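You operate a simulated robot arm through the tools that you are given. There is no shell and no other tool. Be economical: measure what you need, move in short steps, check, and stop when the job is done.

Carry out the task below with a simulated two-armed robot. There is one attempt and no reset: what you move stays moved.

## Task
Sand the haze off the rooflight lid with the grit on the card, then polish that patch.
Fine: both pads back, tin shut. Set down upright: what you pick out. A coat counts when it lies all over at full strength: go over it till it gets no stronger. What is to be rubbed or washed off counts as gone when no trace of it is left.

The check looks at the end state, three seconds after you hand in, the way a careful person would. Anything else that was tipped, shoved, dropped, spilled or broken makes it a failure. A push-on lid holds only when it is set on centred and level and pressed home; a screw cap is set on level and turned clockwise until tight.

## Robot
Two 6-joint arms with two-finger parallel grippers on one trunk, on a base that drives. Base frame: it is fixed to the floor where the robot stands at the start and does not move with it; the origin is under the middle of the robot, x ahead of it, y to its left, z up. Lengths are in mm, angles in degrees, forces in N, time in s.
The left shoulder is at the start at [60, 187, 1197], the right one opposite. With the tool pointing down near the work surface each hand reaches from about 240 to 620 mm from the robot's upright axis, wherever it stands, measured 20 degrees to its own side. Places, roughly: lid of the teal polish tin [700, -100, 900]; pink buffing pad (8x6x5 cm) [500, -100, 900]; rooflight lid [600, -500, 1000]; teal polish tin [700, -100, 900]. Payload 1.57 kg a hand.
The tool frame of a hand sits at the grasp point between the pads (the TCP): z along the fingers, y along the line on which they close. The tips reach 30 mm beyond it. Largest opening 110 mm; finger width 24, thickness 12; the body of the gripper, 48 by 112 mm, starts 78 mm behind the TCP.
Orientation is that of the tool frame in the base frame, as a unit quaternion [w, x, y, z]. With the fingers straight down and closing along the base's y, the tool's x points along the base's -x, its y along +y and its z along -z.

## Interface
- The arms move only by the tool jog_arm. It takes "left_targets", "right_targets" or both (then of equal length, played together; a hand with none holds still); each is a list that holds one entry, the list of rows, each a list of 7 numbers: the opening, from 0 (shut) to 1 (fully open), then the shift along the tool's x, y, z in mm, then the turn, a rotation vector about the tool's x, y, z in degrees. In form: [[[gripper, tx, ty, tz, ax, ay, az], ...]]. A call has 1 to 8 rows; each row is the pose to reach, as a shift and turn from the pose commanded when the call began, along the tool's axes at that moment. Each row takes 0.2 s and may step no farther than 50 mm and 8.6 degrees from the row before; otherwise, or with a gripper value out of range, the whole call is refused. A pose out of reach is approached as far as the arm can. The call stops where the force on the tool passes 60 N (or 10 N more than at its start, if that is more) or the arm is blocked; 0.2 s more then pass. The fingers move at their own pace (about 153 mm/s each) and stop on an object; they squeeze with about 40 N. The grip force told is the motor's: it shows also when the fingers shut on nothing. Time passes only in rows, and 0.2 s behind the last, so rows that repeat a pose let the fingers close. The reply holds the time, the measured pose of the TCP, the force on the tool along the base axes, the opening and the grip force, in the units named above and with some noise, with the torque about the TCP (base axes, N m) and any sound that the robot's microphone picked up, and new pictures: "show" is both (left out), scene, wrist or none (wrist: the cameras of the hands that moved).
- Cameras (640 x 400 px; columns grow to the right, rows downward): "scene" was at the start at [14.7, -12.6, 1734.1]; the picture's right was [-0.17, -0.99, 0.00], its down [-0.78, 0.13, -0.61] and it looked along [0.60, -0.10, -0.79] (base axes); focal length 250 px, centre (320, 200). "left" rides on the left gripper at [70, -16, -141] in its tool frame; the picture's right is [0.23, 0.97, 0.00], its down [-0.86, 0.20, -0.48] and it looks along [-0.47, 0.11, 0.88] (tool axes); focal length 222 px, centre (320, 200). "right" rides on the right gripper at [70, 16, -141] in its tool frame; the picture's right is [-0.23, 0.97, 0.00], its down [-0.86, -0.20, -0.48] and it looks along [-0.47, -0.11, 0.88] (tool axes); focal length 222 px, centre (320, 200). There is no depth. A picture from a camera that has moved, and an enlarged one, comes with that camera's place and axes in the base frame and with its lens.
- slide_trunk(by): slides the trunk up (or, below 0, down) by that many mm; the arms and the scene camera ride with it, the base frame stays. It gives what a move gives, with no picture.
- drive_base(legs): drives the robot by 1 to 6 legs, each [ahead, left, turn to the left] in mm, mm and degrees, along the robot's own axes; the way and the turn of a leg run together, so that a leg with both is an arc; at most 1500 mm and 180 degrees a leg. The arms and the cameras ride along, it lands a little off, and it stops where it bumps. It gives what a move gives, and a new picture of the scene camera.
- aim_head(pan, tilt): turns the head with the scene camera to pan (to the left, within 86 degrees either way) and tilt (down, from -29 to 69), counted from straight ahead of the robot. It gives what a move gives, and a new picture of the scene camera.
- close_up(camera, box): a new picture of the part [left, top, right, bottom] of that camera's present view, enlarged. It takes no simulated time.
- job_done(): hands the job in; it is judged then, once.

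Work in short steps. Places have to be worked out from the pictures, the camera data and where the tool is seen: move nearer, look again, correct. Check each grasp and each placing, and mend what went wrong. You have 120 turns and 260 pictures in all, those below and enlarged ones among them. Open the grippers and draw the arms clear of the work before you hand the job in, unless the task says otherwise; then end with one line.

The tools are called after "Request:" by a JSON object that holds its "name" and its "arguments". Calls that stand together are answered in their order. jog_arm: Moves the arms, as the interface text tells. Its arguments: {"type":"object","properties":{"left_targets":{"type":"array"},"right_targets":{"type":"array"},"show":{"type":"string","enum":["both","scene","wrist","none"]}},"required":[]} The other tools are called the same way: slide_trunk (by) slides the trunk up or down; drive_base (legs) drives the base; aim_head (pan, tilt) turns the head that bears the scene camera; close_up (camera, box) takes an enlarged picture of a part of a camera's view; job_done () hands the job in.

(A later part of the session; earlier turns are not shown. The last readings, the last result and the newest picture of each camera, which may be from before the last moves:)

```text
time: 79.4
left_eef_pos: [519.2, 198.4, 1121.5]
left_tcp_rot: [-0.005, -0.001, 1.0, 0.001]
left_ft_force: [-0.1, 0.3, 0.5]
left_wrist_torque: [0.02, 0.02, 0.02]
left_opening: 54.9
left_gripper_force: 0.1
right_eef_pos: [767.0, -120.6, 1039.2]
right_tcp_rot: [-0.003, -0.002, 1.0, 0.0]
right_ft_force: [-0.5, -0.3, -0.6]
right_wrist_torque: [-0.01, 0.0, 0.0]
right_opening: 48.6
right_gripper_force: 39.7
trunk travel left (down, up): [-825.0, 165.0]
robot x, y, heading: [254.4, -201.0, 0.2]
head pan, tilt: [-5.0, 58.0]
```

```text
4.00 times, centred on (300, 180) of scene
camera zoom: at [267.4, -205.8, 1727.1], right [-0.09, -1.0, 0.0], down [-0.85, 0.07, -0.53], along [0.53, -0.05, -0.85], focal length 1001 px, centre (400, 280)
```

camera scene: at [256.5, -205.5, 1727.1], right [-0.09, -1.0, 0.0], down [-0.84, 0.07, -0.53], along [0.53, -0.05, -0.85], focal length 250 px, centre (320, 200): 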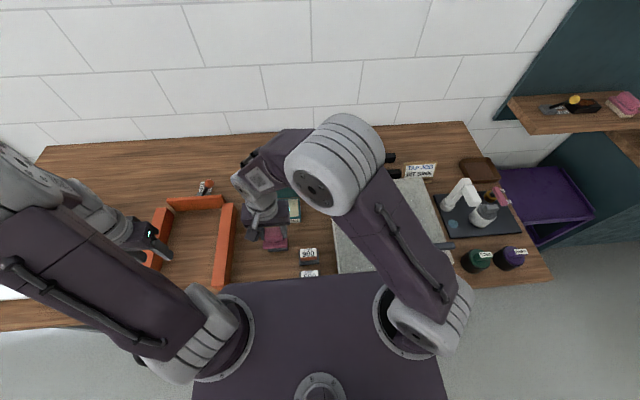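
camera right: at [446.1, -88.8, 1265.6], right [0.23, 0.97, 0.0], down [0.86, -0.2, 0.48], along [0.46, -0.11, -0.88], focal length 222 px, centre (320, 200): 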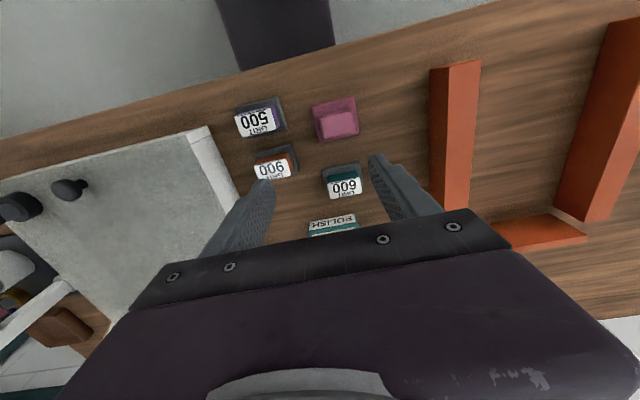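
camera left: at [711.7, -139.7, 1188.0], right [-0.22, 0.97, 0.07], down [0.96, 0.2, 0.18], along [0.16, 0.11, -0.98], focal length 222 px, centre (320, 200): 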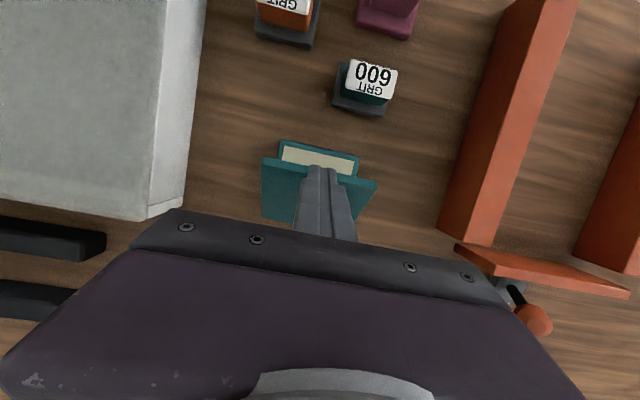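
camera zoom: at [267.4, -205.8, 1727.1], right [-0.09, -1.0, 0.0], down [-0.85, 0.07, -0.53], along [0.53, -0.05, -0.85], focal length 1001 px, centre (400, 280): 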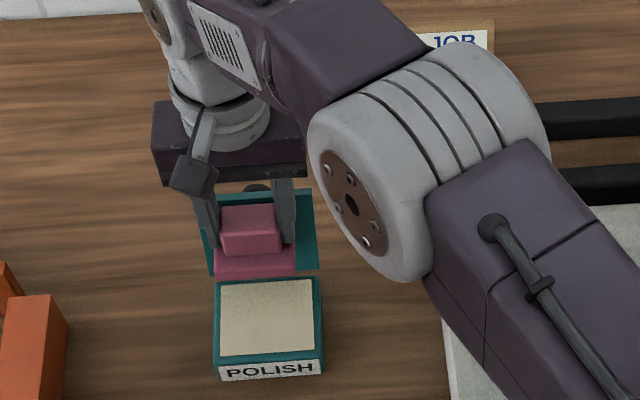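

The lid swung back with no resistance. The polish face measures x 698–776, y -163…-79. I'll back the pad to (737, -121) and lower to just above it.

Request:
{"name": "jog_arm", "arguments": {"right_targets": [[[0.2, 15, -1, 0, 0, 0, 0], [0.2, 30, -1, 0, 0, 0, 0], [0.2, 30, -1, 25, 0, 0, 0], [0.2, 30, -1, 42, 0, 0, 0]]], "show": "none"}}

Request:
{"name": "close_up", "arguments": {"camera": "right", "box": [200, 80, 440, 240]}}

Request:
{"name": "close_up", "arguments": {"camera": "scene", "box": [240, 130, 360, 230]}}

```text
time: 80.4
left_eef_pos: [519.4, 197.4, 1122.4]
left_tcp_rot: [-0.004, -0.001, 1.0, 0.0]
left_ft_force: [-0.2, 0.5, 0.1]
left_wrist_torque: [0.0, -0.01, 0.04]
left_opening: 55.3
left_gripper_force: 0.1
right_eef_pos: [735.8, -120.3, 999.0]
right_tcp_rot: [-0.002, -0.001, 1.0, 0.0]
right_ft_force: [0.2, 0.2, 0.3]
right_wrist_torque: [-0.01, -0.02, -0.03]
right_opening: 48.7
right_gripper_force: 40.0
trunk travel left (down, up): [-825.0, 165.0]
robot x, y, heading: [252.8, -198.3, -0.1]
head pan, tilt: [-5.0, 58.0]
```

```text
2.50 times, centred on (320, 160) of right
camera zoom: at [666.1, -105.1, 1139.3], right [0.23, 0.97, 0.0], down [0.86, -0.2, 0.48], along [0.46, -0.11, -0.88], focal length 555 px, centre (320, 300)
```

zoom: 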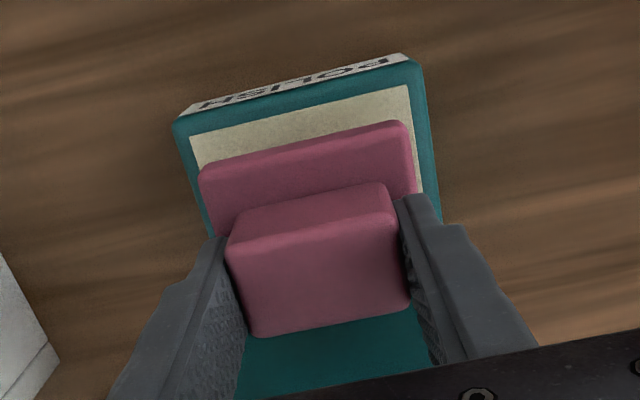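

```text
4.00 times, centred on (300, 180) of scene
camera zoom: at [266.9, -205.6, 1727.1], right [-0.09, -1.0, 0.0], down [-0.85, 0.07, -0.53], along [0.53, -0.05, -0.85], focal length 1001 px, centre (400, 280)
```

zoom: 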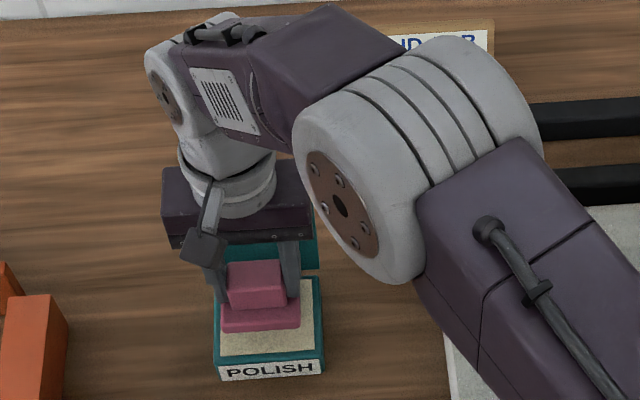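

It's nicely aligned. I'll lower the last bit in small steps until contact.

Request:
{"name": "jog_arm", "arguments": {"right_targets": [[[0.2, 0, 0, 8, 0, 0, 0], [0.2, 0, 0, 13, 0, 0, 0], [0.2, 0, 0, 16, 0, 0, 0]]], "show": "none"}}

Request:
{"name": "jog_arm", "arguments": {"right_targets": [[[0.2, 0, 0, 2, 0, 0, 0], [0.2, 0, 0, 3, 0, 0, 0]]], "show": "none"}}

```text
time: 81.2
left_eef_pos: [518.4, 197.2, 1123.0]
left_tcp_rot: [-0.004, -0.001, 1.0, 0.001]
left_ft_force: [-0.7, -0.7, 0.0]
left_wrist_torque: [-0.05, 0.01, 0.02]
left_opening: 55.0
left_gripper_force: 0.0
right_eef_pos: [736.3, -122.4, 980.7]
right_tcp_rot: [-0.001, 0.0, 1.0, 0.001]
right_ft_force: [0.4, 0.5, -0.8]
right_wrist_torque: [0.0, -0.01, 0.0]
right_opening: 48.8
right_gripper_force: 39.6
trunk travel left (down, up): [-825.0, 165.0]
robot x, y, heading: [254.6, -201.0, 0.1]
head pan, tilt: [-5.0, 58.0]
```

```text
time: 81.8
left_eef_pos: [518.2, 197.2, 1123.5]
left_tcp_rot: [-0.004, -0.001, 1.0, 0.001]
left_ft_force: [0.3, -0.3, -0.1]
left_wrist_torque: [-0.03, -0.01, 0.0]
left_opening: 55.1
left_gripper_force: 0.0
right_eef_pos: [735.9, -122.3, 977.5]
right_tcp_rot: [-0.002, -0.001, 1.0, 0.001]
right_ft_force: [0.8, 0.0, -1.0]
right_wrist_torque: [0.02, 0.0, 0.0]
right_opening: 49.0
right_gripper_force: 40.5
trunk travel left (down, up): [-825.0, 165.0]
robot x, y, heading: [256.1, -201.1, 0.1]
head pan, tilt: [-5.0, 58.0]
```

No contact yet, so I'll keep lowering.

Request:
{"name": "jog_arm", "arguments": {"right_targets": [[[0.2, 0, 0, 2, 0, 0, 0], [0.2, 0, 0, 4, 0, 0, 0]]], "show": "none"}}

Request:
{"name": "jog_arm", "arguments": {"right_targets": [[[0.2, 0, 0, 2, 0, 0, 0], [0.2, 0, 0, 3, 0, 0, 0]]], "show": "none"}}

Request:
{"name": "close_up", "arguments": {"camera": "right", "box": [200, 80, 440, 240]}}

```text
time: 82.4
left_eef_pos: [517.7, 197.5, 1121.7]
left_tcp_rot: [-0.003, -0.001, 1.0, 0.001]
left_ft_force: [1.1, 0.5, -0.6]
left_wrist_torque: [-0.02, -0.01, 0.04]
left_opening: 54.9
left_gripper_force: 0.1
right_eef_pos: [736.0, -120.9, 974.2]
right_tcp_rot: [-0.002, -0.001, 1.0, 0.0]
right_ft_force: [0.5, 0.3, -1.0]
right_wrist_torque: [-0.02, -0.03, 0.02]
right_opening: 48.8
right_gripper_force: 40.3
trunk travel left (down, up): [-825.0, 165.0]
robot x, y, heading: [259.1, -202.3, 0.2]
head pan, tilt: [-5.0, 58.0]
```

```text
time: 83.0
left_eef_pos: [518.4, 198.2, 1122.2]
left_tcp_rot: [-0.004, -0.001, 1.0, 0.001]
left_ft_force: [-0.6, 0.5, -0.2]
left_wrist_torque: [0.01, 0.02, -0.02]
left_opening: 55.1
left_gripper_force: 0.2
right_eef_pos: [736.1, -121.4, 970.3]
right_tcp_rot: [-0.002, -0.001, 1.0, -0.001]
right_ft_force: [-0.2, 0.7, -1.1]
right_wrist_torque: [-0.02, 0.01, 0.0]
right_opening: 48.9
right_gripper_force: 40.3
trunk travel left (down, up): [-825.0, 165.0]
robot x, y, heading: [260.0, -202.4, 0.1]
head pan, tilt: [-5.0, 58.0]
```

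```text
2.50 times, centred on (320, 160) of right
camera zoom: at [666.1, -106.6, 1112.4], right [0.23, 0.97, 0.0], down [0.86, -0.2, 0.48], along [0.46, -0.11, -0.88], focal length 555 px, centre (320, 300)
```

zoom: 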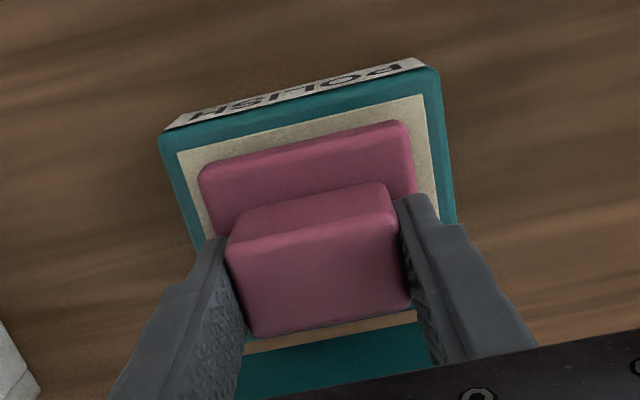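

The pad fits well inside the rim and is still above the polish. I'll continue down.

Request:
{"name": "jog_arm", "arguments": {"right_targets": [[[0.2, 0, 0, 2, 0, 0, 0], [0.2, 0, 0, 4, 0, 0, 0], [0.2, 0, 0, 5, 0, 0, 0]]], "show": "none"}}

Request:
{"name": "jog_arm", "arguments": {"right_targets": [[[0.2, 0, 0, 2, 0, 0, 0], [0.2, 0, 0, 4, 0, 0, 0]]], "show": "none"}}

```text
time: 83.8
left_eef_pos: [517.0, 196.6, 1123.0]
left_tcp_rot: [-0.002, -0.001, 1.0, 0.002]
left_ft_force: [-0.4, -0.3, -0.5]
left_wrist_torque: [0.01, 0.01, -0.01]
left_opening: 54.8
left_gripper_force: 0.0
right_eef_pos: [736.3, -122.9, 967.4]
right_tcp_rot: [0.001, -0.001, 1.0, 0.002]
right_ft_force: [3.1, -2.2, 21.8]
right_wrist_torque: [-0.46, 0.43, 0.03]
right_opening: 49.1
right_gripper_force: 39.9
trunk travel left (down, up): [-825.0, 165.0]
robot x, y, heading: [259.2, -199.3, -0.0]
head pan, tilt: [-5.0, 58.0]
```

```text
time: 84.4
left_eef_pos: [514.1, 195.0, 1125.2]
left_tcp_rot: [-0.001, -0.001, 1.0, 0.002]
left_ft_force: [-0.1, -0.1, 0.7]
left_wrist_torque: [0.01, 0.0, 0.03]
left_opening: 55.2
left_gripper_force: 0.0
right_eef_pos: [736.1, -121.9, 967.1]
right_tcp_rot: [0.005, -0.001, 1.0, 0.004]
right_ft_force: [9.6, -5.2, 54.0]
right_wrist_torque: [-0.64, 0.13, 0.0]
right_opening: 48.9
right_gripper_force: 40.1
trunk travel left (down, up): [-825.0, 165.0]
robot x, y, heading: [254.9, -200.7, 0.0]
head pan, tilt: [-5.0, 58.0]
```

Contact is made at z≈967 with a firm press. I'll lift out and carry the pad to above the patch.

Request:
{"name": "jog_arm", "arguments": {"right_targets": [[[0.2, 0, 0, -12, 0, 0, 0], [0.2, 0, 0, -50, 0, 0, 0], [0.2, 0, 0, -95, 0, 0, 0], [0.2, 5, -45, -100, 0, 0, 0], [0.2, 13, -92, -100, 0, 0, 0], [0.2, 21, -138, -100, 0, 0, 0], [0.2, 29, -185, -100, 0, 0, 0], [0.2, 37, -232, -100, 0, 0, 0]]], "show": "none"}}

Request:
{"name": "close_up", "arguments": {"camera": "scene", "box": [240, 130, 450, 260]}}

Request:
{"name": "jog_arm", "arguments": {"right_targets": [[[0.2, 10, -45, 0, 0, 0, 0], [0.2, 22, -91, 0, 0, 0, 0], [0.2, 22, -91, 40, 0, 0, 0]]], "show": "none"}}

```text
time: 86.2
left_eef_pos: [517.1, 195.1, 1124.2]
left_tcp_rot: [-0.003, -0.001, 1.0, 0.003]
left_ft_force: [0.0, -1.3, 0.2]
left_wrist_torque: [0.02, 0.01, -0.01]
left_opening: 55.2
left_gripper_force: 0.0
right_eef_pos: [697.5, -354.3, 1062.1]
right_tcp_rot: [-0.002, -0.001, 1.0, 0.0]
right_ft_force: [0.0, -0.5, -0.4]
right_wrist_torque: [0.01, -0.04, 0.0]
right_opening: 48.7
right_gripper_force: 40.4
trunk travel left (down, up): [-825.0, 165.0]
robot x, y, heading: [255.1, -201.4, 0.1]
head pan, tilt: [-5.0, 58.0]
```

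```text
3.05 times, centred on (345, 195) of scene
camera zoom: at [265.7, -208.5, 1727.1], right [-0.09, -1.0, 0.0], down [-0.84, 0.07, -0.53], along [0.53, -0.04, -0.85], focal length 762 px, centre (244, 215)
```

zoom: 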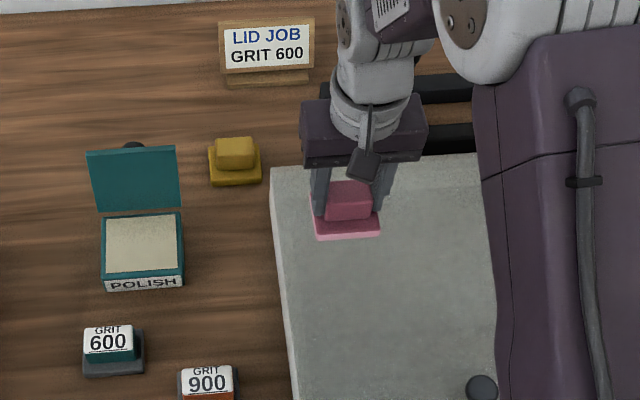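

```text
time: 87.0
left_eef_pos: [521.0, 198.3, 1122.3]
left_tcp_rot: [-0.005, 0.0, 1.0, 0.0]
left_ft_force: [0.0, 0.6, -0.8]
left_wrist_torque: [0.01, 0.01, 0.01]
left_opening: 55.3
left_gripper_force: 0.0
right_eef_pos: [678.2, -443.3, 1018.5]
right_tcp_rot: [-0.003, -0.001, 1.0, 0.0]
right_ft_force: [1.1, 0.8, -1.1]
right_wrist_torque: [-0.02, 0.03, 0.02]
right_opening: 49.0
right_gripper_force: 39.9
trunk travel left (down, up): [-825.0, 165.0]
robot x, y, heading: [262.6, -201.6, -0.0]
head pan, tilt: [-5.0, 58.0]
```

The pad is above the patch and has picked up polish (paler underside edge). I'll lower it to contact.

Request:
{"name": "jog_arm", "arguments": {"right_targets": [[[0.2, 4, 0, 5, 0, 0, 0], [0.2, 4, 0, 8, 0, 0, 0]]], "show": "none"}}

Request:
{"name": "jog_arm", "arguments": {"right_targets": [[[0.2, 0, 0, 2, 0, 0, 0], [0.2, 0, 0, 2, 0, 0, 0]]], "show": "none"}}

```text
time: 87.6
left_eef_pos: [518.3, 197.6, 1122.2]
left_tcp_rot: [-0.005, -0.001, 1.0, 0.0]
left_ft_force: [-0.2, -0.1, -0.3]
left_wrist_torque: [0.05, 0.02, -0.01]
left_opening: 55.2
left_gripper_force: 0.0
right_eef_pos: [674.8, -444.5, 1014.3]
right_tcp_rot: [-0.002, -0.001, 1.0, 0.0]
right_ft_force: [-0.5, 0.3, -0.1]
right_wrist_torque: [0.01, 0.02, 0.02]
right_opening: 49.0
right_gripper_force: 40.1
trunk travel left (down, up): [-825.0, 165.0]
robot x, y, heading: [256.8, -197.0, 0.4]
head pan, tilt: [-5.0, 58.0]
```

```text
time: 88.2
left_eef_pos: [519.4, 197.4, 1122.3]
left_tcp_rot: [-0.004, 0.0, 1.0, 0.002]
left_ft_force: [-0.8, -0.6, -0.4]
left_wrist_torque: [-0.04, 0.01, 0.0]
left_opening: 55.0
left_gripper_force: 0.0
right_eef_pos: [673.3, -445.5, 1012.3]
right_tcp_rot: [-0.001, -0.001, 1.0, -0.001]
right_ft_force: [1.4, 0.1, -0.2]
right_wrist_torque: [-0.03, 0.01, -0.02]
right_opening: 49.0
right_gripper_force: 40.0
trunk travel left (down, up): [-825.0, 165.0]
robot x, y, heading: [255.2, -200.8, 0.3]
head pan, tilt: [-5.0, 58.0]
```

Almost there; 3 mm more, then rub along y.

Request:
{"name": "jog_arm", "arguments": {"right_targets": [[[0.2, 0, 0, 2, 0, 0, 0], [0.2, 0, 0, 3.5, 0, 0, 0]]], "show": "none"}}

Request:
{"name": "jog_arm", "arguments": {"right_targets": [[[0.2, 0, 25, 0, 0, 0, 0], [0.2, 0, 55, 0, 0, 0, 0], [0.2, 0, 25, 0, 0, 0, 0], [0.2, 0, -10, 0, 0, 0, 0], [0.2, 0, -45, 0, 0, 0, 0], [0.2, 0, -10, 0, 0, 0, 0], [0.2, 0, 0, 0, 0, 0, 0]]], "show": "wrist"}}

```text
time: 88.8
left_eef_pos: [517.0, 198.4, 1122.6]
left_tcp_rot: [-0.003, 0.0, 1.0, 0.0]
left_ft_force: [0.2, -0.2, 0.0]
left_wrist_torque: [0.01, -0.02, -0.01]
left_opening: 55.2
left_gripper_force: 0.1
right_eef_pos: [672.9, -445.2, 1010.0]
right_tcp_rot: [0.0, 0.0, 1.0, 0.0]
right_ft_force: [-0.7, 1.1, 17.1]
right_wrist_torque: [0.16, -0.47, 0.03]
right_opening: 48.5
right_gripper_force: 40.5
trunk travel left (down, up): [-825.0, 165.0]
robot x, y, heading: [255.4, -200.1, 0.1]
head pan, tilt: [-5.0, 58.0]
```

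```text
time: 90.4
left_eef_pos: [515.2, 196.6, 1123.8]
left_tcp_rot: [-0.002, 0.0, 1.0, 0.001]
left_ft_force: [-0.1, 0.3, -0.1]
left_wrist_torque: [0.02, 0.0, 0.01]
left_opening: 54.8
left_gripper_force: 0.0
right_eef_pos: [671.5, -445.8, 1008.9]
right_tcp_rot: [0.001, -0.001, 1.0, 0.0]
right_ft_force: [-0.4, -10.4, 30.9]
right_wrist_torque: [-0.39, -0.47, -0.17]
right_opening: 48.9
right_gripper_force: 40.1
trunk travel left (down, up): [-825.0, 165.0]
robot x, y, heading: [253.1, -203.3, -0.1]
head pan, tilt: [-5.0, 58.0]
camera right: at [600.8, -430.3, 1150.4], right [0.23, 0.97, 0.0], down [0.86, -0.2, 0.48], along [0.47, -0.11, -0.88], focal length 222 px, centre (320, 200)
```

right: 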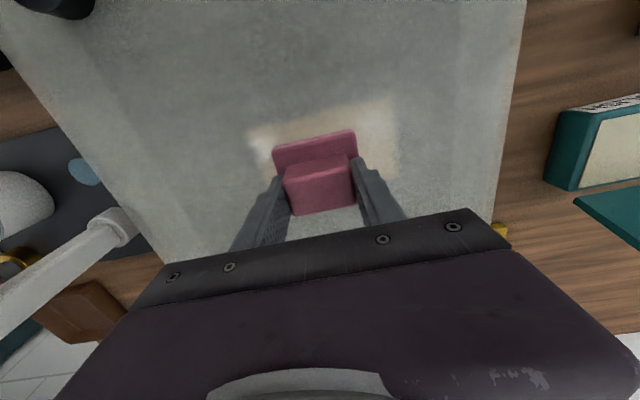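

A cream polish coat shows clearly. I'll ease 1 mm and cover the front and back rows.

Request:
{"name": "jog_arm", "arguments": {"right_targets": [[[0.2, 25, 0, -1, 0, 0, 0], [0.2, 25, 35, -1, 0, 0, 0], [0.2, 25, 60, -1, 0, 0, 0], [0.2, 25, 20, -1, 0, 0, 0], [0.2, 25, -20, -1, 0, 0, 0], [0.2, 25, -60, -1, 0, 0, 0], [0.2, 25, -20, -1, 0, 0, 0], [0.2, 0, 0, -1, 0, 0, 0]]], "show": "none"}}

Request:
{"name": "jog_arm", "arguments": {"right_targets": [[[0.2, -30, 0, 0, 0, 0, 0], [0.2, -30, 35, 0, 0, 0, 0], [0.2, -30, 60, 0, 0, 0, 0], [0.2, -30, 20, 0, 0, 0, 0], [0.2, -30, -20, 0, 0, 0, 0], [0.2, -30, -60, 0, 0, 0, 0], [0.2, -30, -20, 0, 0, 0, 0], [0.2, 0, 0, 0, 0, 0, 0]]], "show": "none"}}

Request:
{"name": "jog_arm", "arguments": {"right_targets": [[[0.2, 0, 35, 0, 0, 0, 0], [0.2, 0, 60, 0, 0, 0, 0], [0.2, 0, 20, 0, 0, 0, 0], [0.2, 0, -20, 0, 0, 0, 0], [0.2, 0, -60, 0, 0, 0, 0], [0.2, 0, -20, 0, 0, 0, 0], [0.2, 0, 0, -30, 0, 0, 0]]], "show": "none"}}

Request:
{"name": "jog_arm", "arguments": {"right_targets": [[[0.2, -5, 30, -30, 0, 0, 0], [0.2, -10, 65, -65, 0, 0, 0], [0.2, -15, 105, -95, 0, 0, 0], [0.2, -18, 120, -120, 0, 0, 0]]], "show": "none"}}

Request:
{"name": "close_up", "arguments": {"camera": "right", "box": [120, 60, 360, 210]}}

```text
time: 92.2
left_eef_pos: [518.2, 198.5, 1122.4]
left_tcp_rot: [-0.003, -0.001, 1.0, 0.0]
left_ft_force: [0.5, 0.0, -0.3]
left_wrist_torque: [-0.02, 0.01, -0.04]
left_opening: 54.9
left_gripper_force: 0.1
right_eef_pos: [673.6, -446.0, 1009.8]
right_tcp_rot: [-0.003, -0.001, 1.0, 0.0]
right_ft_force: [-2.9, 2.2, 8.8]
right_wrist_torque: [0.16, -0.09, 0.11]
right_opening: 48.9
right_gripper_force: 40.5
trunk travel left (down, up): [-825.0, 165.0]
robot x, y, heading: [259.0, -198.6, 0.1]
head pan, tilt: [-5.0, 58.0]
```

```text
time: 94.0
left_eef_pos: [517.8, 198.7, 1122.3]
left_tcp_rot: [-0.004, -0.001, 1.0, -0.001]
left_ft_force: [-0.1, -0.2, -1.1]
left_wrist_torque: [-0.02, -0.03, 0.02]
left_opening: 55.0
left_gripper_force: 0.1
right_eef_pos: [670.5, -444.0, 1009.7]
right_tcp_rot: [-0.002, -0.001, 1.0, 0.0]
right_ft_force: [-0.6, 0.5, -0.8]
right_wrist_torque: [-0.01, -0.02, 0.0]
right_opening: 48.9
right_gripper_force: 39.8
trunk travel left (down, up): [-825.0, 165.0]
robot x, y, heading: [258.5, -201.1, 0.2]
head pan, tilt: [-5.0, 58.0]
```

```text
time: 95.6
left_eef_pos: [518.1, 198.7, 1122.3]
left_tcp_rot: [-0.003, -0.001, 1.0, -0.001]
left_ft_force: [0.7, -1.1, 0.2]
left_wrist_torque: [0.01, -0.02, -0.02]
left_opening: 55.1
left_gripper_force: 0.1
right_eef_pos: [672.2, -444.3, 1041.0]
right_tcp_rot: [-0.001, -0.001, 1.0, -0.001]
right_ft_force: [-0.9, -0.5, 0.2]
right_wrist_torque: [-0.01, 0.01, 0.02]
right_opening: 49.0
right_gripper_force: 39.6
trunk travel left (down, up): [-825.0, 165.0]
robot x, y, heading: [255.1, -198.8, 0.4]
head pan, tilt: [-5.0, 58.0]
```

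```text
refused: row 3 steps farther than a row can; nothing moved
```

```text
2.67 times, centred on (240, 135) of right
camera zoom: at [601.3, -428.5, 1182.3], right [0.23, 0.97, 0.0], down [0.86, -0.2, 0.48], along [0.46, -0.11, -0.88], focal length 592 px, centre (533, 373)
```

zoom: 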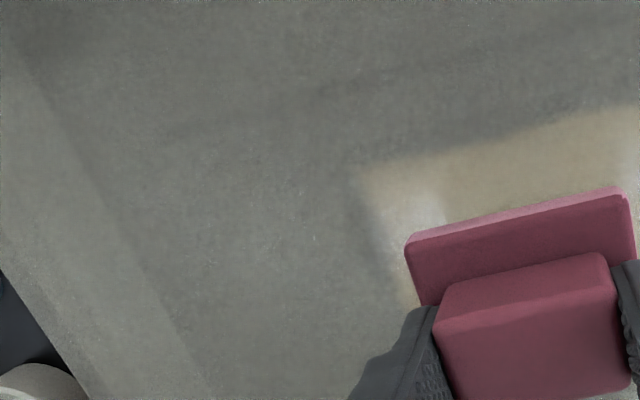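

The last passes lost contact (force ≈ 0). I'll lift to look at the coverage.

Request:
{"name": "jog_arm", "arguments": {"right_targets": [[[0.2, -5, 30, -30, 0, 0, 0], [0.2, -10, 62, -62, 0, 0, 0], [0.2, -14, 95, -92, 0, 0, 0], [0.2, -18, 122, -120, 0, 0, 0]]], "show": "none"}}

Request:
{"name": "close_up", "arguments": {"camera": "right", "box": [120, 60, 360, 210]}}

```text
time: 96.6
left_eef_pos: [518.1, 197.1, 1121.9]
left_tcp_rot: [-0.003, -0.001, 1.0, 0.0]
left_ft_force: [-0.9, -0.2, 0.1]
left_wrist_torque: [-0.01, 0.0, -0.02]
left_opening: 55.2
left_gripper_force: 0.1
right_eef_pos: [696.1, -326.9, 1159.3]
right_tcp_rot: [-0.001, 0.0, 1.0, -0.001]
right_ft_force: [-0.2, -0.6, -0.6]
right_wrist_torque: [-0.02, -0.01, 0.0]
right_opening: 49.0
right_gripper_force: 39.9
trunk travel left (down, up): [-825.0, 165.0]
robot x, y, heading: [257.4, -201.4, 0.2]
head pan, tilt: [-5.0, 58.0]
```

```text
2.67 times, centred on (240, 135) of right
camera zoom: at [624.8, -309.9, 1300.2], right [0.23, 0.97, 0.0], down [0.86, -0.2, 0.48], along [0.46, -0.11, -0.88], focal length 592 px, centre (533, 373)
```

zoom: 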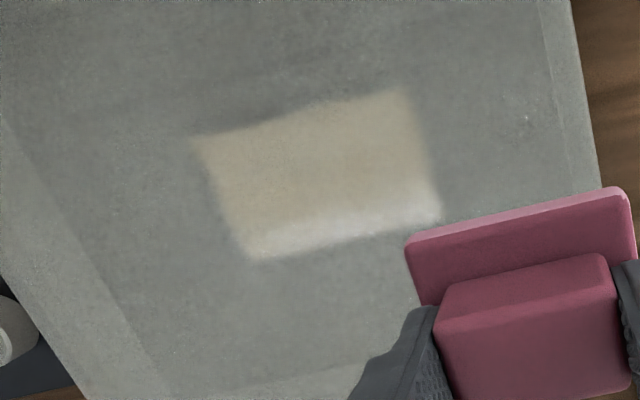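

The coat shows over x 622–693, y -502…-381, tan where gone over more than once and paler where only once. I'll re-dip first for a full load? No – first I'll rub more with proper pressure, including the back rows.

Request:
{"name": "jog_arm", "arguments": {"right_targets": [[[0.2, 0, -40, 25, 0, 0, 0], [0.2, 0, -80, 50, 0, 0, 0], [0.2, 0, -117, 80, 0, 0, 0], [0.2, 0, -117, 125, 0, 0, 0], [0.2, 0, -117, 146, 0, 0, 0], [0.2, 0, -117, 150, 0, 0, 0]]], "show": "none"}}

Request:
{"name": "jog_arm", "arguments": {"right_targets": [[[0.2, 0, 0, 1, 0, 0, 0], [0.2, 0, 0, 2, 0, 0, 0]]], "show": "none"}}

```text
time: 98.0
left_eef_pos: [517.2, 196.9, 1123.3]
left_tcp_rot: [-0.003, -0.001, 1.0, 0.001]
left_ft_force: [-0.4, -0.2, 0.1]
left_wrist_torque: [0.03, -0.02, 0.01]
left_opening: 55.1
left_gripper_force: 0.0
right_eef_pos: [691.1, -438.9, 1009.5]
right_tcp_rot: [-0.001, -0.001, 1.0, 0.001]
right_ft_force: [0.2, -0.9, -0.1]
right_wrist_torque: [0.05, 0.02, -0.01]
right_opening: 48.9
right_gripper_force: 40.1
trunk travel left (down, up): [-825.0, 165.0]
robot x, y, heading: [255.9, -200.6, 0.1]
head pan, tilt: [-5.0, 58.0]
```

```text
time: 98.6
left_eef_pos: [517.2, 196.5, 1122.3]
left_tcp_rot: [-0.004, -0.001, 1.0, 0.001]
left_ft_force: [0.8, 0.3, -0.8]
left_wrist_torque: [-0.03, -0.01, -0.01]
left_opening: 55.0
left_gripper_force: 0.1
right_eef_pos: [691.3, -439.1, 1009.0]
right_tcp_rot: [-0.002, -0.001, 1.0, 0.001]
right_ft_force: [0.1, -0.9, 8.0]
right_wrist_torque: [-0.04, -0.19, -0.03]
right_opening: 49.1
right_gripper_force: 39.7
trunk travel left (down, up): [-825.0, 165.0]
robot x, y, heading: [261.6, -200.1, -0.1]
head pan, tilt: [-5.0, 58.0]
```

There's 8 N contact at x 691. I'll sweep this row, a row further back, then forward ones.

Request:
{"name": "jog_arm", "arguments": {"right_targets": [[[0.2, 0, 30, 1, 0, 0, 0], [0.2, 0, 55, 1, 0, 0, 0], [0.2, 0, 15, 1, 0, 0, 0], [0.2, 0, -25, 1, 0, 0, 0], [0.2, 0, -60, 1, 0, 0, 0], [0.2, -20, -40, 1, 0, 0, 0], [0.2, -20, 0, 1, 0, 0, 0], [0.2, -20, 40, 1, 0, 0, 0]]], "show": "none"}}

Request:
{"name": "jog_arm", "arguments": {"right_targets": [[[0.2, 15, 15, 0, 0, 0, 0], [0.2, 30, -25, 0, 0, 0, 0], [0.2, 30, -65, 0, 0, 0, 0], [0.2, 30, -95, 0, 0, 0, 0], [0.2, 30, -60, 0, 0, 0, 0], [0.2, 30, -20, 0, 0, 0, 0], [0.2, 30, 15, 0, 0, 0, 0], [0.2, 45, -20, 0, 0, 0, 0]]], "show": "none"}}

Request:
{"name": "jog_arm", "arguments": {"right_targets": [[[0.2, 0, 35, 0, 0, 0, 0], [0.2, 0, 0, 0, 0, 0, 0], [0.2, 0, -40, 0, 0, 0, 0], [0.2, 0, -75, 0, 0, 0, 0], [0.2, 22, -40, 0, 0, 0, 0], [0.2, 22, 0, 0, 0, 0, 0], [0.2, 22, 35, 0, 0, 0, 0], [0.2, 22, -10, 0, 0, 0, 0]]], "show": "wrist"}}

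```text
time: 100.4
left_eef_pos: [515.0, 197.7, 1122.7]
left_tcp_rot: [-0.002, -0.001, 1.0, 0.0]
left_ft_force: [-0.8, 0.5, -0.1]
left_wrist_torque: [-0.02, 0.02, -0.02]
left_opening: 54.8
left_gripper_force: 0.1
right_eef_pos: [708.6, -398.2, 1008.1]
right_tcp_rot: [0.001, 0.0, 1.0, 0.0]
right_ft_force: [-0.3, -15.1, 39.5]
right_wrist_torque: [-0.33, -0.53, -0.1]
right_opening: 48.8
right_gripper_force: 39.9
trunk travel left (down, up): [-825.0, 165.0]
robot x, y, heading: [256.9, -202.5, 0.2]
head pan, tilt: [-5.0, 58.0]
```

```text
time: 102.2
left_eef_pos: [516.6, 200.4, 1121.5]
left_tcp_rot: [-0.002, -0.003, 1.0, -0.001]
left_ft_force: [0.3, -0.3, -0.1]
left_wrist_torque: [-0.01, 0.0, 0.0]
left_opening: 55.1
left_gripper_force: 0.0
right_eef_pos: [666.5, -416.0, 1008.4]
right_tcp_rot: [0.0, -0.002, 1.0, -0.001]
right_ft_force: [4.1, 10.5, 26.2]
right_wrist_torque: [0.48, -0.69, 0.2]
right_opening: 49.1
right_gripper_force: 40.0
trunk travel left (down, up): [-825.0, 165.0]
robot x, y, heading: [255.4, -199.0, 0.2]
head pan, tilt: [-5.0, 58.0]
```

```text
time: 104.0
left_eef_pos: [517.4, 198.0, 1122.5]
left_tcp_rot: [-0.003, -0.002, 1.0, 0.001]
left_ft_force: [-0.2, -0.1, 0.0]
left_wrist_torque: [0.07, -0.02, -0.01]
left_opening: 55.2
left_gripper_force: 0.0
right_eef_pos: [644.0, -430.8, 1007.2]
right_tcp_rot: [-0.001, -0.001, 1.0, 0.001]
right_ft_force: [0.5, 4.9, 11.0]
right_wrist_torque: [0.08, -0.3, 0.12]
right_opening: 48.9
right_gripper_force: 39.9
trunk travel left (down, up): [-825.0, 165.0]
robot x, y, heading: [258.5, -199.0, 0.3]
head pan, tilt: [-5.0, 58.0]
camera right: at [573.2, -414.9, 1149.9], right [0.22, 0.97, 0.0], down [0.86, -0.2, 0.48], along [0.46, -0.11, -0.88], focal length 222 px, centre (320, 200)
```

right: 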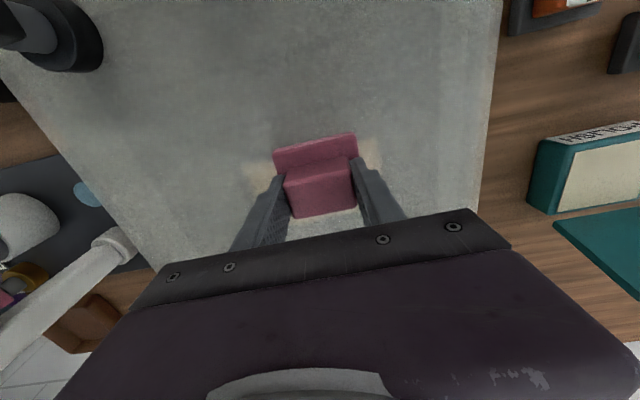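

Good pressure throughout. I'll lift and inspect again.

Request:
{"name": "jog_arm", "arguments": {"right_targets": [[[0.2, 0, 0, -35, 0, 0, 0], [0.2, -12, 25, -70, 0, 0, 0], [0.2, -25, 52, -105, 0, 0, 0], [0.2, -38, 80, -135, 0, 0, 0], [0.2, -52, 106, -153, 0, 0, 0]]], "show": "none"}}

Request:
{"name": "close_up", "arguments": {"camera": "right", "box": [120, 60, 360, 210]}}

```text
time: 105.2
left_eef_pos: [519.0, 198.4, 1122.1]
left_tcp_rot: [-0.004, -0.001, 1.0, 0.0]
left_ft_force: [-0.5, 0.2, 0.2]
left_wrist_torque: [0.01, 0.01, 0.0]
left_opening: 55.0
left_gripper_force: 0.2
right_eef_pos: [698.3, -323.2, 1160.7]
right_tcp_rot: [-0.003, 0.0, 1.0, 0.0]
right_ft_force: [0.1, 0.4, -0.4]
right_wrist_torque: [0.0, 0.04, 0.0]
right_opening: 48.8
right_gripper_force: 40.2
trunk travel left (down, up): [-825.0, 165.0]
robot x, y, heading: [260.2, -201.5, -0.0]
head pan, tilt: [-5.0, 58.0]
```

```text
2.67 times, centred on (240, 135) of right
camera zoom: at [627.9, -307.4, 1301.5], right [0.23, 0.97, 0.0], down [0.86, -0.2, 0.47], along [0.46, -0.11, -0.88], focal length 592 px, centre (533, 373)
```

zoom: 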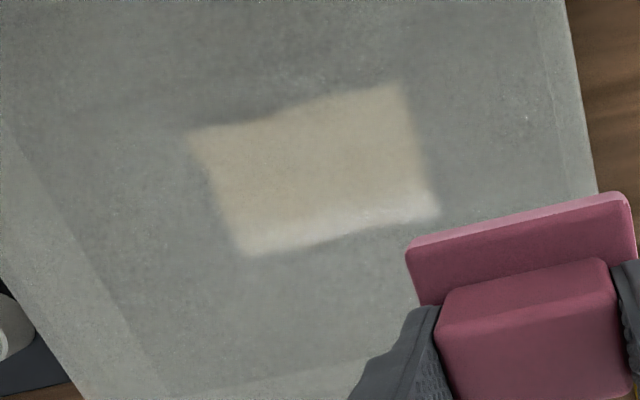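

The coat's outline didn't change, but the rear edge strip is still paler, so the pad may be running dry. I'll re-dip in the tin.

Request:
{"name": "jog_arm", "arguments": {"right_targets": [[[0.2, -8, 40, 20, 0, 0, 0], [0.2, -16, 82, 40, 0, 0, 0], [0.2, -24, 122, 60, 0, 0, 0], [0.2, -32, 162, 80, 0, 0, 0], [0.2, -39, 202, 95, 0, 0, 0], [0.2, -39, 202, 135, 0, 0, 0], [0.2, -39, 202, 165, 0, 0, 0]]], "show": "none"}}

Request:
{"name": "close_up", "arguments": {"camera": "right", "box": [200, 80, 440, 240]}}

Request:
{"name": "close_up", "arguments": {"camera": "scene", "box": [240, 130, 450, 260]}}

```text
time: 106.8
left_eef_pos: [519.5, 196.6, 1122.4]
left_tcp_rot: [-0.004, 0.0, 1.0, 0.002]
left_ft_force: [0.2, -0.6, 0.2]
left_wrist_torque: [-0.02, 0.02, 0.0]
left_opening: 54.7
left_gripper_force: 0.0
right_eef_pos: [736.7, -124.0, 996.0]
right_tcp_rot: [-0.002, -0.001, 1.0, 0.001]
right_ft_force: [0.4, 0.0, -1.3]
right_wrist_torque: [0.06, 0.02, 0.0]
right_opening: 49.0
right_gripper_force: 40.3
trunk travel left (down, up): [-825.0, 165.0]
robot x, y, heading: [255.9, -197.4, 0.2]
head pan, tilt: [-5.0, 58.0]
```

```text
2.50 times, centred on (320, 160) of right
camera zoom: at [666.8, -107.5, 1136.3], right [0.23, 0.97, 0.0], down [0.86, -0.2, 0.48], along [0.46, -0.11, -0.88], focal length 555 px, centre (320, 300)
```

zoom: 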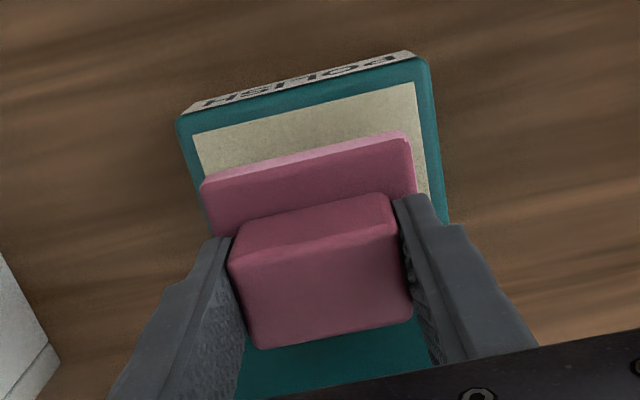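

```text
3.05 times, centred on (345, 195) of scene
camera zoom: at [267.2, -205.9, 1727.1], right [-0.09, -1.0, 0.0], down [-0.85, 0.07, -0.53], along [0.53, -0.05, -0.85], focal length 762 px, centre (244, 215)
```

zoom: 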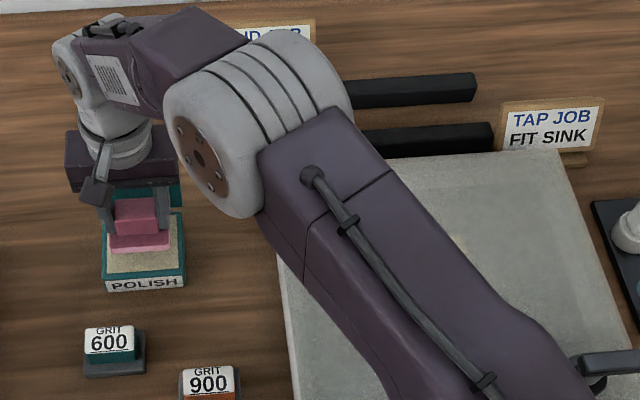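

The pad has pitched a few degrees in the grip; pressing flat into the polish should help level it. I'll lower to contact.

Request:
{"name": "jog_arm", "arguments": {"right_targets": [[[0.2, 0, 1, 15, 0, 0, 0], [0.2, 0, 1, 25, 0, 0, 0], [0.2, 0, 1, 29, 0, 0, 0], [0.2, 0, 1, 31, 0, 0, 0]]], "show": "none"}}

Request:
{"name": "jog_arm", "arguments": {"right_targets": [[[0.2, 0, 0, 2, 0, 0, 0], [0.2, 0, 0, 3.5, 0, 0, 0]]], "show": "none"}}

```text
time: 107.8
left_eef_pos: [517.0, 195.4, 1124.1]
left_tcp_rot: [-0.003, -0.001, 1.0, 0.001]
left_ft_force: [-0.3, 0.1, 0.0]
left_wrist_torque: [0.0, 0.02, 0.03]
left_opening: 55.2
left_gripper_force: 0.1
right_eef_pos: [736.2, -122.0, 965.4]
right_tcp_rot: [0.001, -0.001, 1.0, 0.002]
right_ft_force: [2.4, -2.4, 23.4]
right_wrist_torque: [-0.6, 0.28, 0.05]
right_opening: 48.8
right_gripper_force: 39.9
trunk travel left (down, up): [-825.0, 165.0]
robot x, y, heading: [257.5, -200.0, 0.3]
head pan, tilt: [-5.0, 58.0]
```

```text
time: 108.4
left_eef_pos: [514.2, 195.3, 1124.5]
left_tcp_rot: [-0.002, -0.001, 1.0, 0.002]
left_ft_force: [1.0, 0.9, -0.5]
left_wrist_torque: [-0.01, 0.01, 0.0]
left_opening: 55.0
left_gripper_force: 0.0
right_eef_pos: [734.7, -122.1, 966.8]
right_tcp_rot: [0.003, -0.001, 1.0, 0.003]
right_ft_force: [9.4, -5.0, 54.2]
right_wrist_torque: [-1.09, 0.8, 0.1]
right_opening: 48.6
right_gripper_force: 40.4
trunk travel left (down, up): [-825.0, 165.0]
robot x, y, heading: [256.7, -200.3, 0.2]
head pan, tilt: [-5.0, 58.0]
```

Loaded. I'll lift and return to the patch, aiming for the rear part (x≈685).

Request:
{"name": "jog_arm", "arguments": {"right_targets": [[[0.2, 0, 0, -15, 0, 0, 0], [0.2, 0, 0, -55, 0, 0, 0], [0.2, 0, 0, -100, 0, 0, 0], [0.2, 5, -45, -105, 0, 0, 0], [0.2, 13, -92, -105, 0, 0, 0], [0.2, 21, -138, -105, 0, 0, 0], [0.2, 29, -185, -105, 0, 0, 0], [0.2, 37, -232, -105, 0, 0, 0]]], "show": "none"}}

Request:
{"name": "jog_arm", "arguments": {"right_targets": [[[0.2, 7, -45, 0, 0, 0, 0], [0.2, 13, -88, 10, 0, 0, 0], [0.2, 13, -88, 40, 0, 0, 0], [0.2, 13, -88, 53, 0, 0, 0]]], "show": "none"}}

Request:
{"name": "jog_arm", "arguments": {"right_targets": [[[0.2, 0, 0, 2, 0, 0, 0], [0.2, 0, 0, 3, 0, 0, 0]]], "show": "none"}}

```text
time: 110.2
left_eef_pos: [517.5, 196.0, 1123.4]
left_tcp_rot: [-0.003, -0.001, 1.0, 0.002]
left_ft_force: [0.5, -0.3, -0.7]
left_wrist_torque: [0.01, 0.02, -0.02]
left_opening: 55.1
left_gripper_force: 0.0
right_eef_pos: [697.0, -357.7, 1064.6]
right_tcp_rot: [-0.002, -0.001, 1.0, 0.001]
right_ft_force: [-0.6, 0.1, -0.9]
right_wrist_torque: [0.01, -0.05, 0.0]
right_opening: 48.7
right_gripper_force: 39.9
trunk travel left (down, up): [-825.0, 165.0]
robot x, y, heading: [256.6, -202.3, 0.1]
head pan, tilt: [-5.0, 58.0]
```

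```text
time: 111.2
left_eef_pos: [517.7, 197.1, 1122.8]
left_tcp_rot: [-0.003, -0.001, 1.0, 0.001]
left_ft_force: [-0.7, 0.0, -0.9]
left_wrist_torque: [-0.02, -0.03, 0.0]
left_opening: 55.1
left_gripper_force: 0.2
right_eef_pos: [686.2, -442.4, 1011.6]
right_tcp_rot: [-0.002, -0.002, 1.0, 0.0]
right_ft_force: [-0.1, -0.2, -1.1]
right_wrist_torque: [-0.02, -0.01, -0.02]
right_opening: 48.8
right_gripper_force: 40.3
trunk travel left (down, up): [-825.0, 165.0]
robot x, y, heading: [256.7, -201.4, -0.0]
head pan, tilt: [-5.0, 58.0]
```

```text
time: 111.8
left_eef_pos: [519.4, 197.4, 1122.0]
left_tcp_rot: [-0.003, -0.001, 1.0, 0.001]
left_ft_force: [-0.4, -0.2, 0.0]
left_wrist_torque: [-0.01, -0.01, 0.03]
left_opening: 55.0
left_gripper_force: 0.1
right_eef_pos: [686.1, -441.3, 1008.9]
right_tcp_rot: [0.0, -0.001, 1.0, 0.0]
right_ft_force: [0.6, 1.0, 1.8]
right_wrist_torque: [0.0, -0.11, 0.03]
right_opening: 48.9
right_gripper_force: 40.1
trunk travel left (down, up): [-825.0, 165.0]
robot x, y, heading: [256.3, -201.7, 0.2]
head pan, tilt: [-5.0, 58.0]
```

I have light contact. I'll press 2 mm more and sweep back and forth over all rows.

Request:
{"name": "jog_arm", "arguments": {"right_targets": [[[0.2, 0, 0, 2, 0, 0, 0], [0.2, 0, 30, 2, 0, 0, 0], [0.2, 0, 55, 2, 0, 0, 0], [0.2, 0, 15, 2, 0, 0, 0], [0.2, 0, -25, 2, 0, 0, 0], [0.2, 0, -60, 2, 0, 0, 0], [0.2, -15, -30, 2, 0, 0, 0], [0.2, -15, 10, 2, 0, 0, 0]]], "show": "none"}}

Request:
{"name": "jog_arm", "arguments": {"right_targets": [[[0.2, 0, 40, 0, 0, 0, 0], [0.2, 15, 0, 0, 0, 0, 0], [0.2, 15, -40, 0, 0, 0, 0], [0.2, 15, -70, 0, 0, 0, 0], [0.2, 30, -40, 0, 0, 0, 0], [0.2, 30, 0, 0, 0, 0, 0], [0.2, 30, 40, 0, 0, 0, 0], [0.2, 45, 0, 0, 0, 0, 0]]], "show": "none"}}

Request:
{"name": "jog_arm", "arguments": {"right_targets": [[[0.2, 0, -40, 0, 0, 0, 0], [0.2, 0, -70, 0, 0, 0, 0], [0.2, 0, -30, 0, 0, 0, 0], [0.2, 0, 10, 0, 0, 0, 0], [0.2, 0, 40, 0, 0, 0, 0], [0.2, 15, 0, 0, 0, 0, 0], [0.2, 15, -40, 0, 0, 0, 0], [0.2, 15, -65, 0, 0, 0, 0]]], "show": "none"}}

Request:
{"name": "jog_arm", "arguments": {"right_targets": [[[0.2, 0, 30, 0, 0, 0, 0], [0.2, 0, 70, 0, 0, 0, 0], [0.2, 0, 100, 0, 0, 0, 0], [0.2, -25, 75, -35, 0, 0, 0], [0.2, -30, 100, -75, 0, 0, 0], [0.2, -42, 135, -105, 0, 0, 0], [0.2, -52, 160, -140, 0, 0, 0], [0.2, -56, 175, -153, 0, 0, 0]]], "show": "none"}}

Request:
{"name": "close_up", "arguments": {"camera": "right", "box": [120, 60, 360, 210]}}

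```text
time: 113.6
left_eef_pos: [516.3, 199.0, 1122.8]
left_tcp_rot: [-0.003, 0.0, 1.0, 0.0]
left_ft_force: [-0.8, 0.3, -0.4]
left_wrist_torque: [-0.03, 0.0, 0.02]
left_opening: 55.0
left_gripper_force: 0.1
right_eef_pos: [702.4, -430.8, 1008.8]
right_tcp_rot: [0.0, 0.0, 1.0, -0.001]
right_ft_force: [0.1, -8.7, 21.0]
right_wrist_torque: [-0.1, -0.1, -0.08]
right_opening: 48.9
right_gripper_force: 40.6
trunk travel left (down, up): [-825.0, 165.0]
robot x, y, heading: [256.5, -196.2, 0.0]
head pan, tilt: [-5.0, 58.0]
```

```text
time: 115.4
left_eef_pos: [515.6, 201.0, 1122.6]
left_tcp_rot: [-0.002, -0.002, 1.0, -0.001]
left_ft_force: [-0.1, 0.1, -0.3]
left_wrist_torque: [0.01, -0.01, 0.01]
left_opening: 54.8
left_gripper_force: 0.1
right_eef_pos: [652.2, -424.8, 1008.7]
right_tcp_rot: [-0.001, -0.001, 1.0, -0.001]
right_ft_force: [3.8, 9.3, 27.2]
right_wrist_torque: [0.56, -0.43, 0.09]
right_opening: 49.2
right_gripper_force: 39.7
trunk travel left (down, up): [-825.0, 165.0]
robot x, y, heading: [257.2, -200.7, 0.3]
head pan, tilt: [-5.0, 58.0]
```

```text
time: 117.2
left_eef_pos: [516.2, 201.5, 1123.2]
left_tcp_rot: [-0.003, -0.001, 1.0, -0.001]
left_ft_force: [0.1, 0.3, 0.0]
left_wrist_torque: [-0.02, -0.01, 0.01]
left_opening: 54.9
left_gripper_force: 0.0
right_eef_pos: [637.0, -492.1, 1008.2]
right_tcp_rot: [-0.001, -0.001, 1.0, -0.001]
right_ft_force: [-2.5, 9.7, 31.3]
right_wrist_torque: [0.69, -0.21, -0.03]
right_opening: 48.9
right_gripper_force: 40.0
trunk travel left (down, up): [-825.0, 165.0]
robot x, y, heading: [260.5, -198.7, -0.2]
head pan, tilt: [-5.0, 58.0]
```

```text
time: 119.0
left_eef_pos: [517.5, 196.9, 1123.5]
left_tcp_rot: [-0.004, -0.001, 1.0, 0.0]
left_ft_force: [0.5, -0.2, 0.6]
left_wrist_torque: [-0.01, 0.01, -0.01]
left_opening: 55.0
left_gripper_force: 0.1
right_eef_pos: [696.8, -321.0, 1161.1]
right_tcp_rot: [-0.002, -0.001, 1.0, 0.0]
right_ft_force: [0.4, -0.1, -0.6]
right_wrist_torque: [-0.03, 0.0, 0.0]
right_opening: 48.8
right_gripper_force: 40.1
trunk travel left (down, up): [-825.0, 165.0]
robot x, y, heading: [257.6, -197.7, 0.2]
head pan, tilt: [-5.0, 58.0]
```

```text
2.67 times, centred on (240, 135) of right
camera zoom: at [626.9, -304.7, 1302.1], right [0.23, 0.97, 0.0], down [0.86, -0.2, 0.47], along [0.46, -0.11, -0.88], focal length 592 px, centre (533, 373)
```

zoom: 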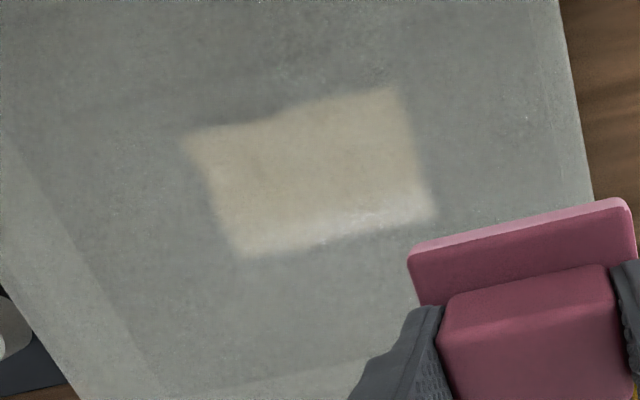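

The outline is unchanged, so this is the whole patch. I'll zoom to judge evenness.

Request:
{"name": "close_up", "arguments": {"camera": "right", "box": [180, 85, 290, 160]}}

```text
5.33 times, centred on (235, 122) of right
camera zoom: at [626.9, -304.7, 1302.1], right [0.23, 0.97, 0.0], down [0.86, -0.2, 0.47], along [0.46, -0.11, -0.88], focal length 1185 px, centre (773, 613)
```

zoom: 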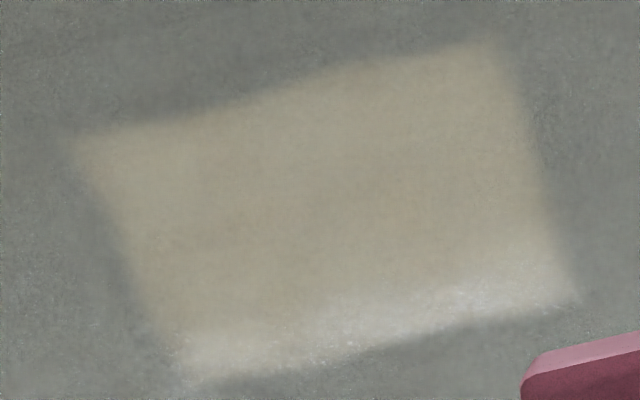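

A paler strip remains along the rear right edge, roughly x 685–693, y -390…-440. As the pad is pitched slightly, I'll go over that strip again with TCP x around 645–670.

Request:
{"name": "jog_arm", "arguments": {"right_targets": [[[0.2, 10, -40, 25, 0, 0, 0], [0.2, 25, -80, 50, 0, 0, 0], [0.2, 42, -110, 80, 0, 0, 0], [0.2, 42, -110, 125, 0, 0, 0], [0.2, 42, -110, 148, 0, 0, 0], [0.2, 42, -110, 152, 0, 0, 0], [0.2, 42, -110, 154, 0, 0, 0]]], "show": "none"}}

Request:
{"name": "jog_arm", "arguments": {"right_targets": [[[0.2, 0, 25, 1, 0, 0, 0], [0.2, 0, 45, 1, 0, 0, 0], [0.2, 0, 5, 1, 0, 0, 0], [0.2, 0, -35, 1, 0, 0, 0], [0.2, -10, 0, 1, 0, 0, 0], [0.2, -10, 40, 1, 0, 0, 0], [0.2, -10, 0, 1, 0, 0, 0], [0.2, -10, -40, 1, 0, 0, 0]]], "show": "none"}}

Request:
{"name": "jog_arm", "arguments": {"right_targets": [[[0.2, -10, 40, 0, 0, 0, 0], [0.2, -10, 80, 0, 0, 0, 0], [0.2, -10, 40, 0, 0, 0, 0], [0.2, 10, 0, 0, 0, 0, 0], [0.2, 22, 40, 0, 0, 0, 0], [0.2, 22, 80, 0, 0, 0, 0], [0.2, 22, 40, 0, 0, 0, 0], [0.2, 22, 0, 0, 0, 0, 0]]], "show": "none"}}

```text
time: 120.6
left_eef_pos: [517.0, 196.9, 1123.8]
left_tcp_rot: [-0.002, -0.001, 1.0, 0.001]
left_ft_force: [-0.3, -0.2, 0.1]
left_wrist_torque: [0.02, 0.01, -0.01]
left_opening: 55.3
left_gripper_force: 0.1
right_eef_pos: [655.5, -431.9, 1007.7]
right_tcp_rot: [0.004, 0.0, 1.0, -0.001]
right_ft_force: [5.5, -9.3, 43.4]
right_wrist_torque: [-0.15, 0.54, 0.1]
right_opening: 49.1
right_gripper_force: 39.9
trunk travel left (down, up): [-825.0, 165.0]
robot x, y, heading: [256.9, -201.0, 0.1]
head pan, tilt: [-5.0, 58.0]
```

```text
time: 121.0
left_eef_pos: [514.5, 196.7, 1123.1]
left_tcp_rot: [-0.001, 0.0, 1.0, -0.001]
left_ft_force: [0.0, 0.4, -0.7]
left_wrist_torque: [-0.04, -0.04, 0.0]
left_opening: 55.0
left_gripper_force: 0.1
right_eef_pos: [653.9, -408.3, 1008.2]
right_tcp_rot: [0.003, -0.001, 1.0, -0.001]
right_ft_force: [-6.6, -12.7, 31.8]
right_wrist_torque: [0.06, 0.64, 0.24]
right_opening: 48.8
right_gripper_force: 39.7
trunk travel left (down, up): [-825.0, 165.0]
robot x, y, heading: [256.5, -199.2, -0.2]
head pan, tilt: [-5.0, 58.0]
stopped in row 2 (right hand): the force on the tool passed its limit at 62 N (the readings are from after the stop); the commanded pose is now the measured one
```

```text
time: 122.2
left_eef_pos: [517.2, 195.3, 1123.5]
left_tcp_rot: [-0.003, 0.0, 1.0, 0.002]
left_ft_force: [-0.5, -0.2, 0.0]
left_wrist_torque: [-0.02, -0.03, 0.0]
left_opening: 54.8
left_gripper_force: 0.1
right_eef_pos: [640.2, -391.0, 1008.0]
right_tcp_rot: [0.009, -0.001, 1.0, -0.001]
right_ft_force: [0.7, -5.9, 17.3]
right_wrist_torque: [-0.51, 0.44, 0.19]
right_opening: 48.9
right_gripper_force: 40.4
trunk travel left (down, up): [-825.0, 165.0]
robot x, y, heading: [256.5, -200.4, 0.1]
head pan, tilt: [-5.0, 58.0]
stopped in row 5 (right hand): the force on the tool passed its limit at 64 N (the readings are from after the stop); the commanded pose is now the measured one
```

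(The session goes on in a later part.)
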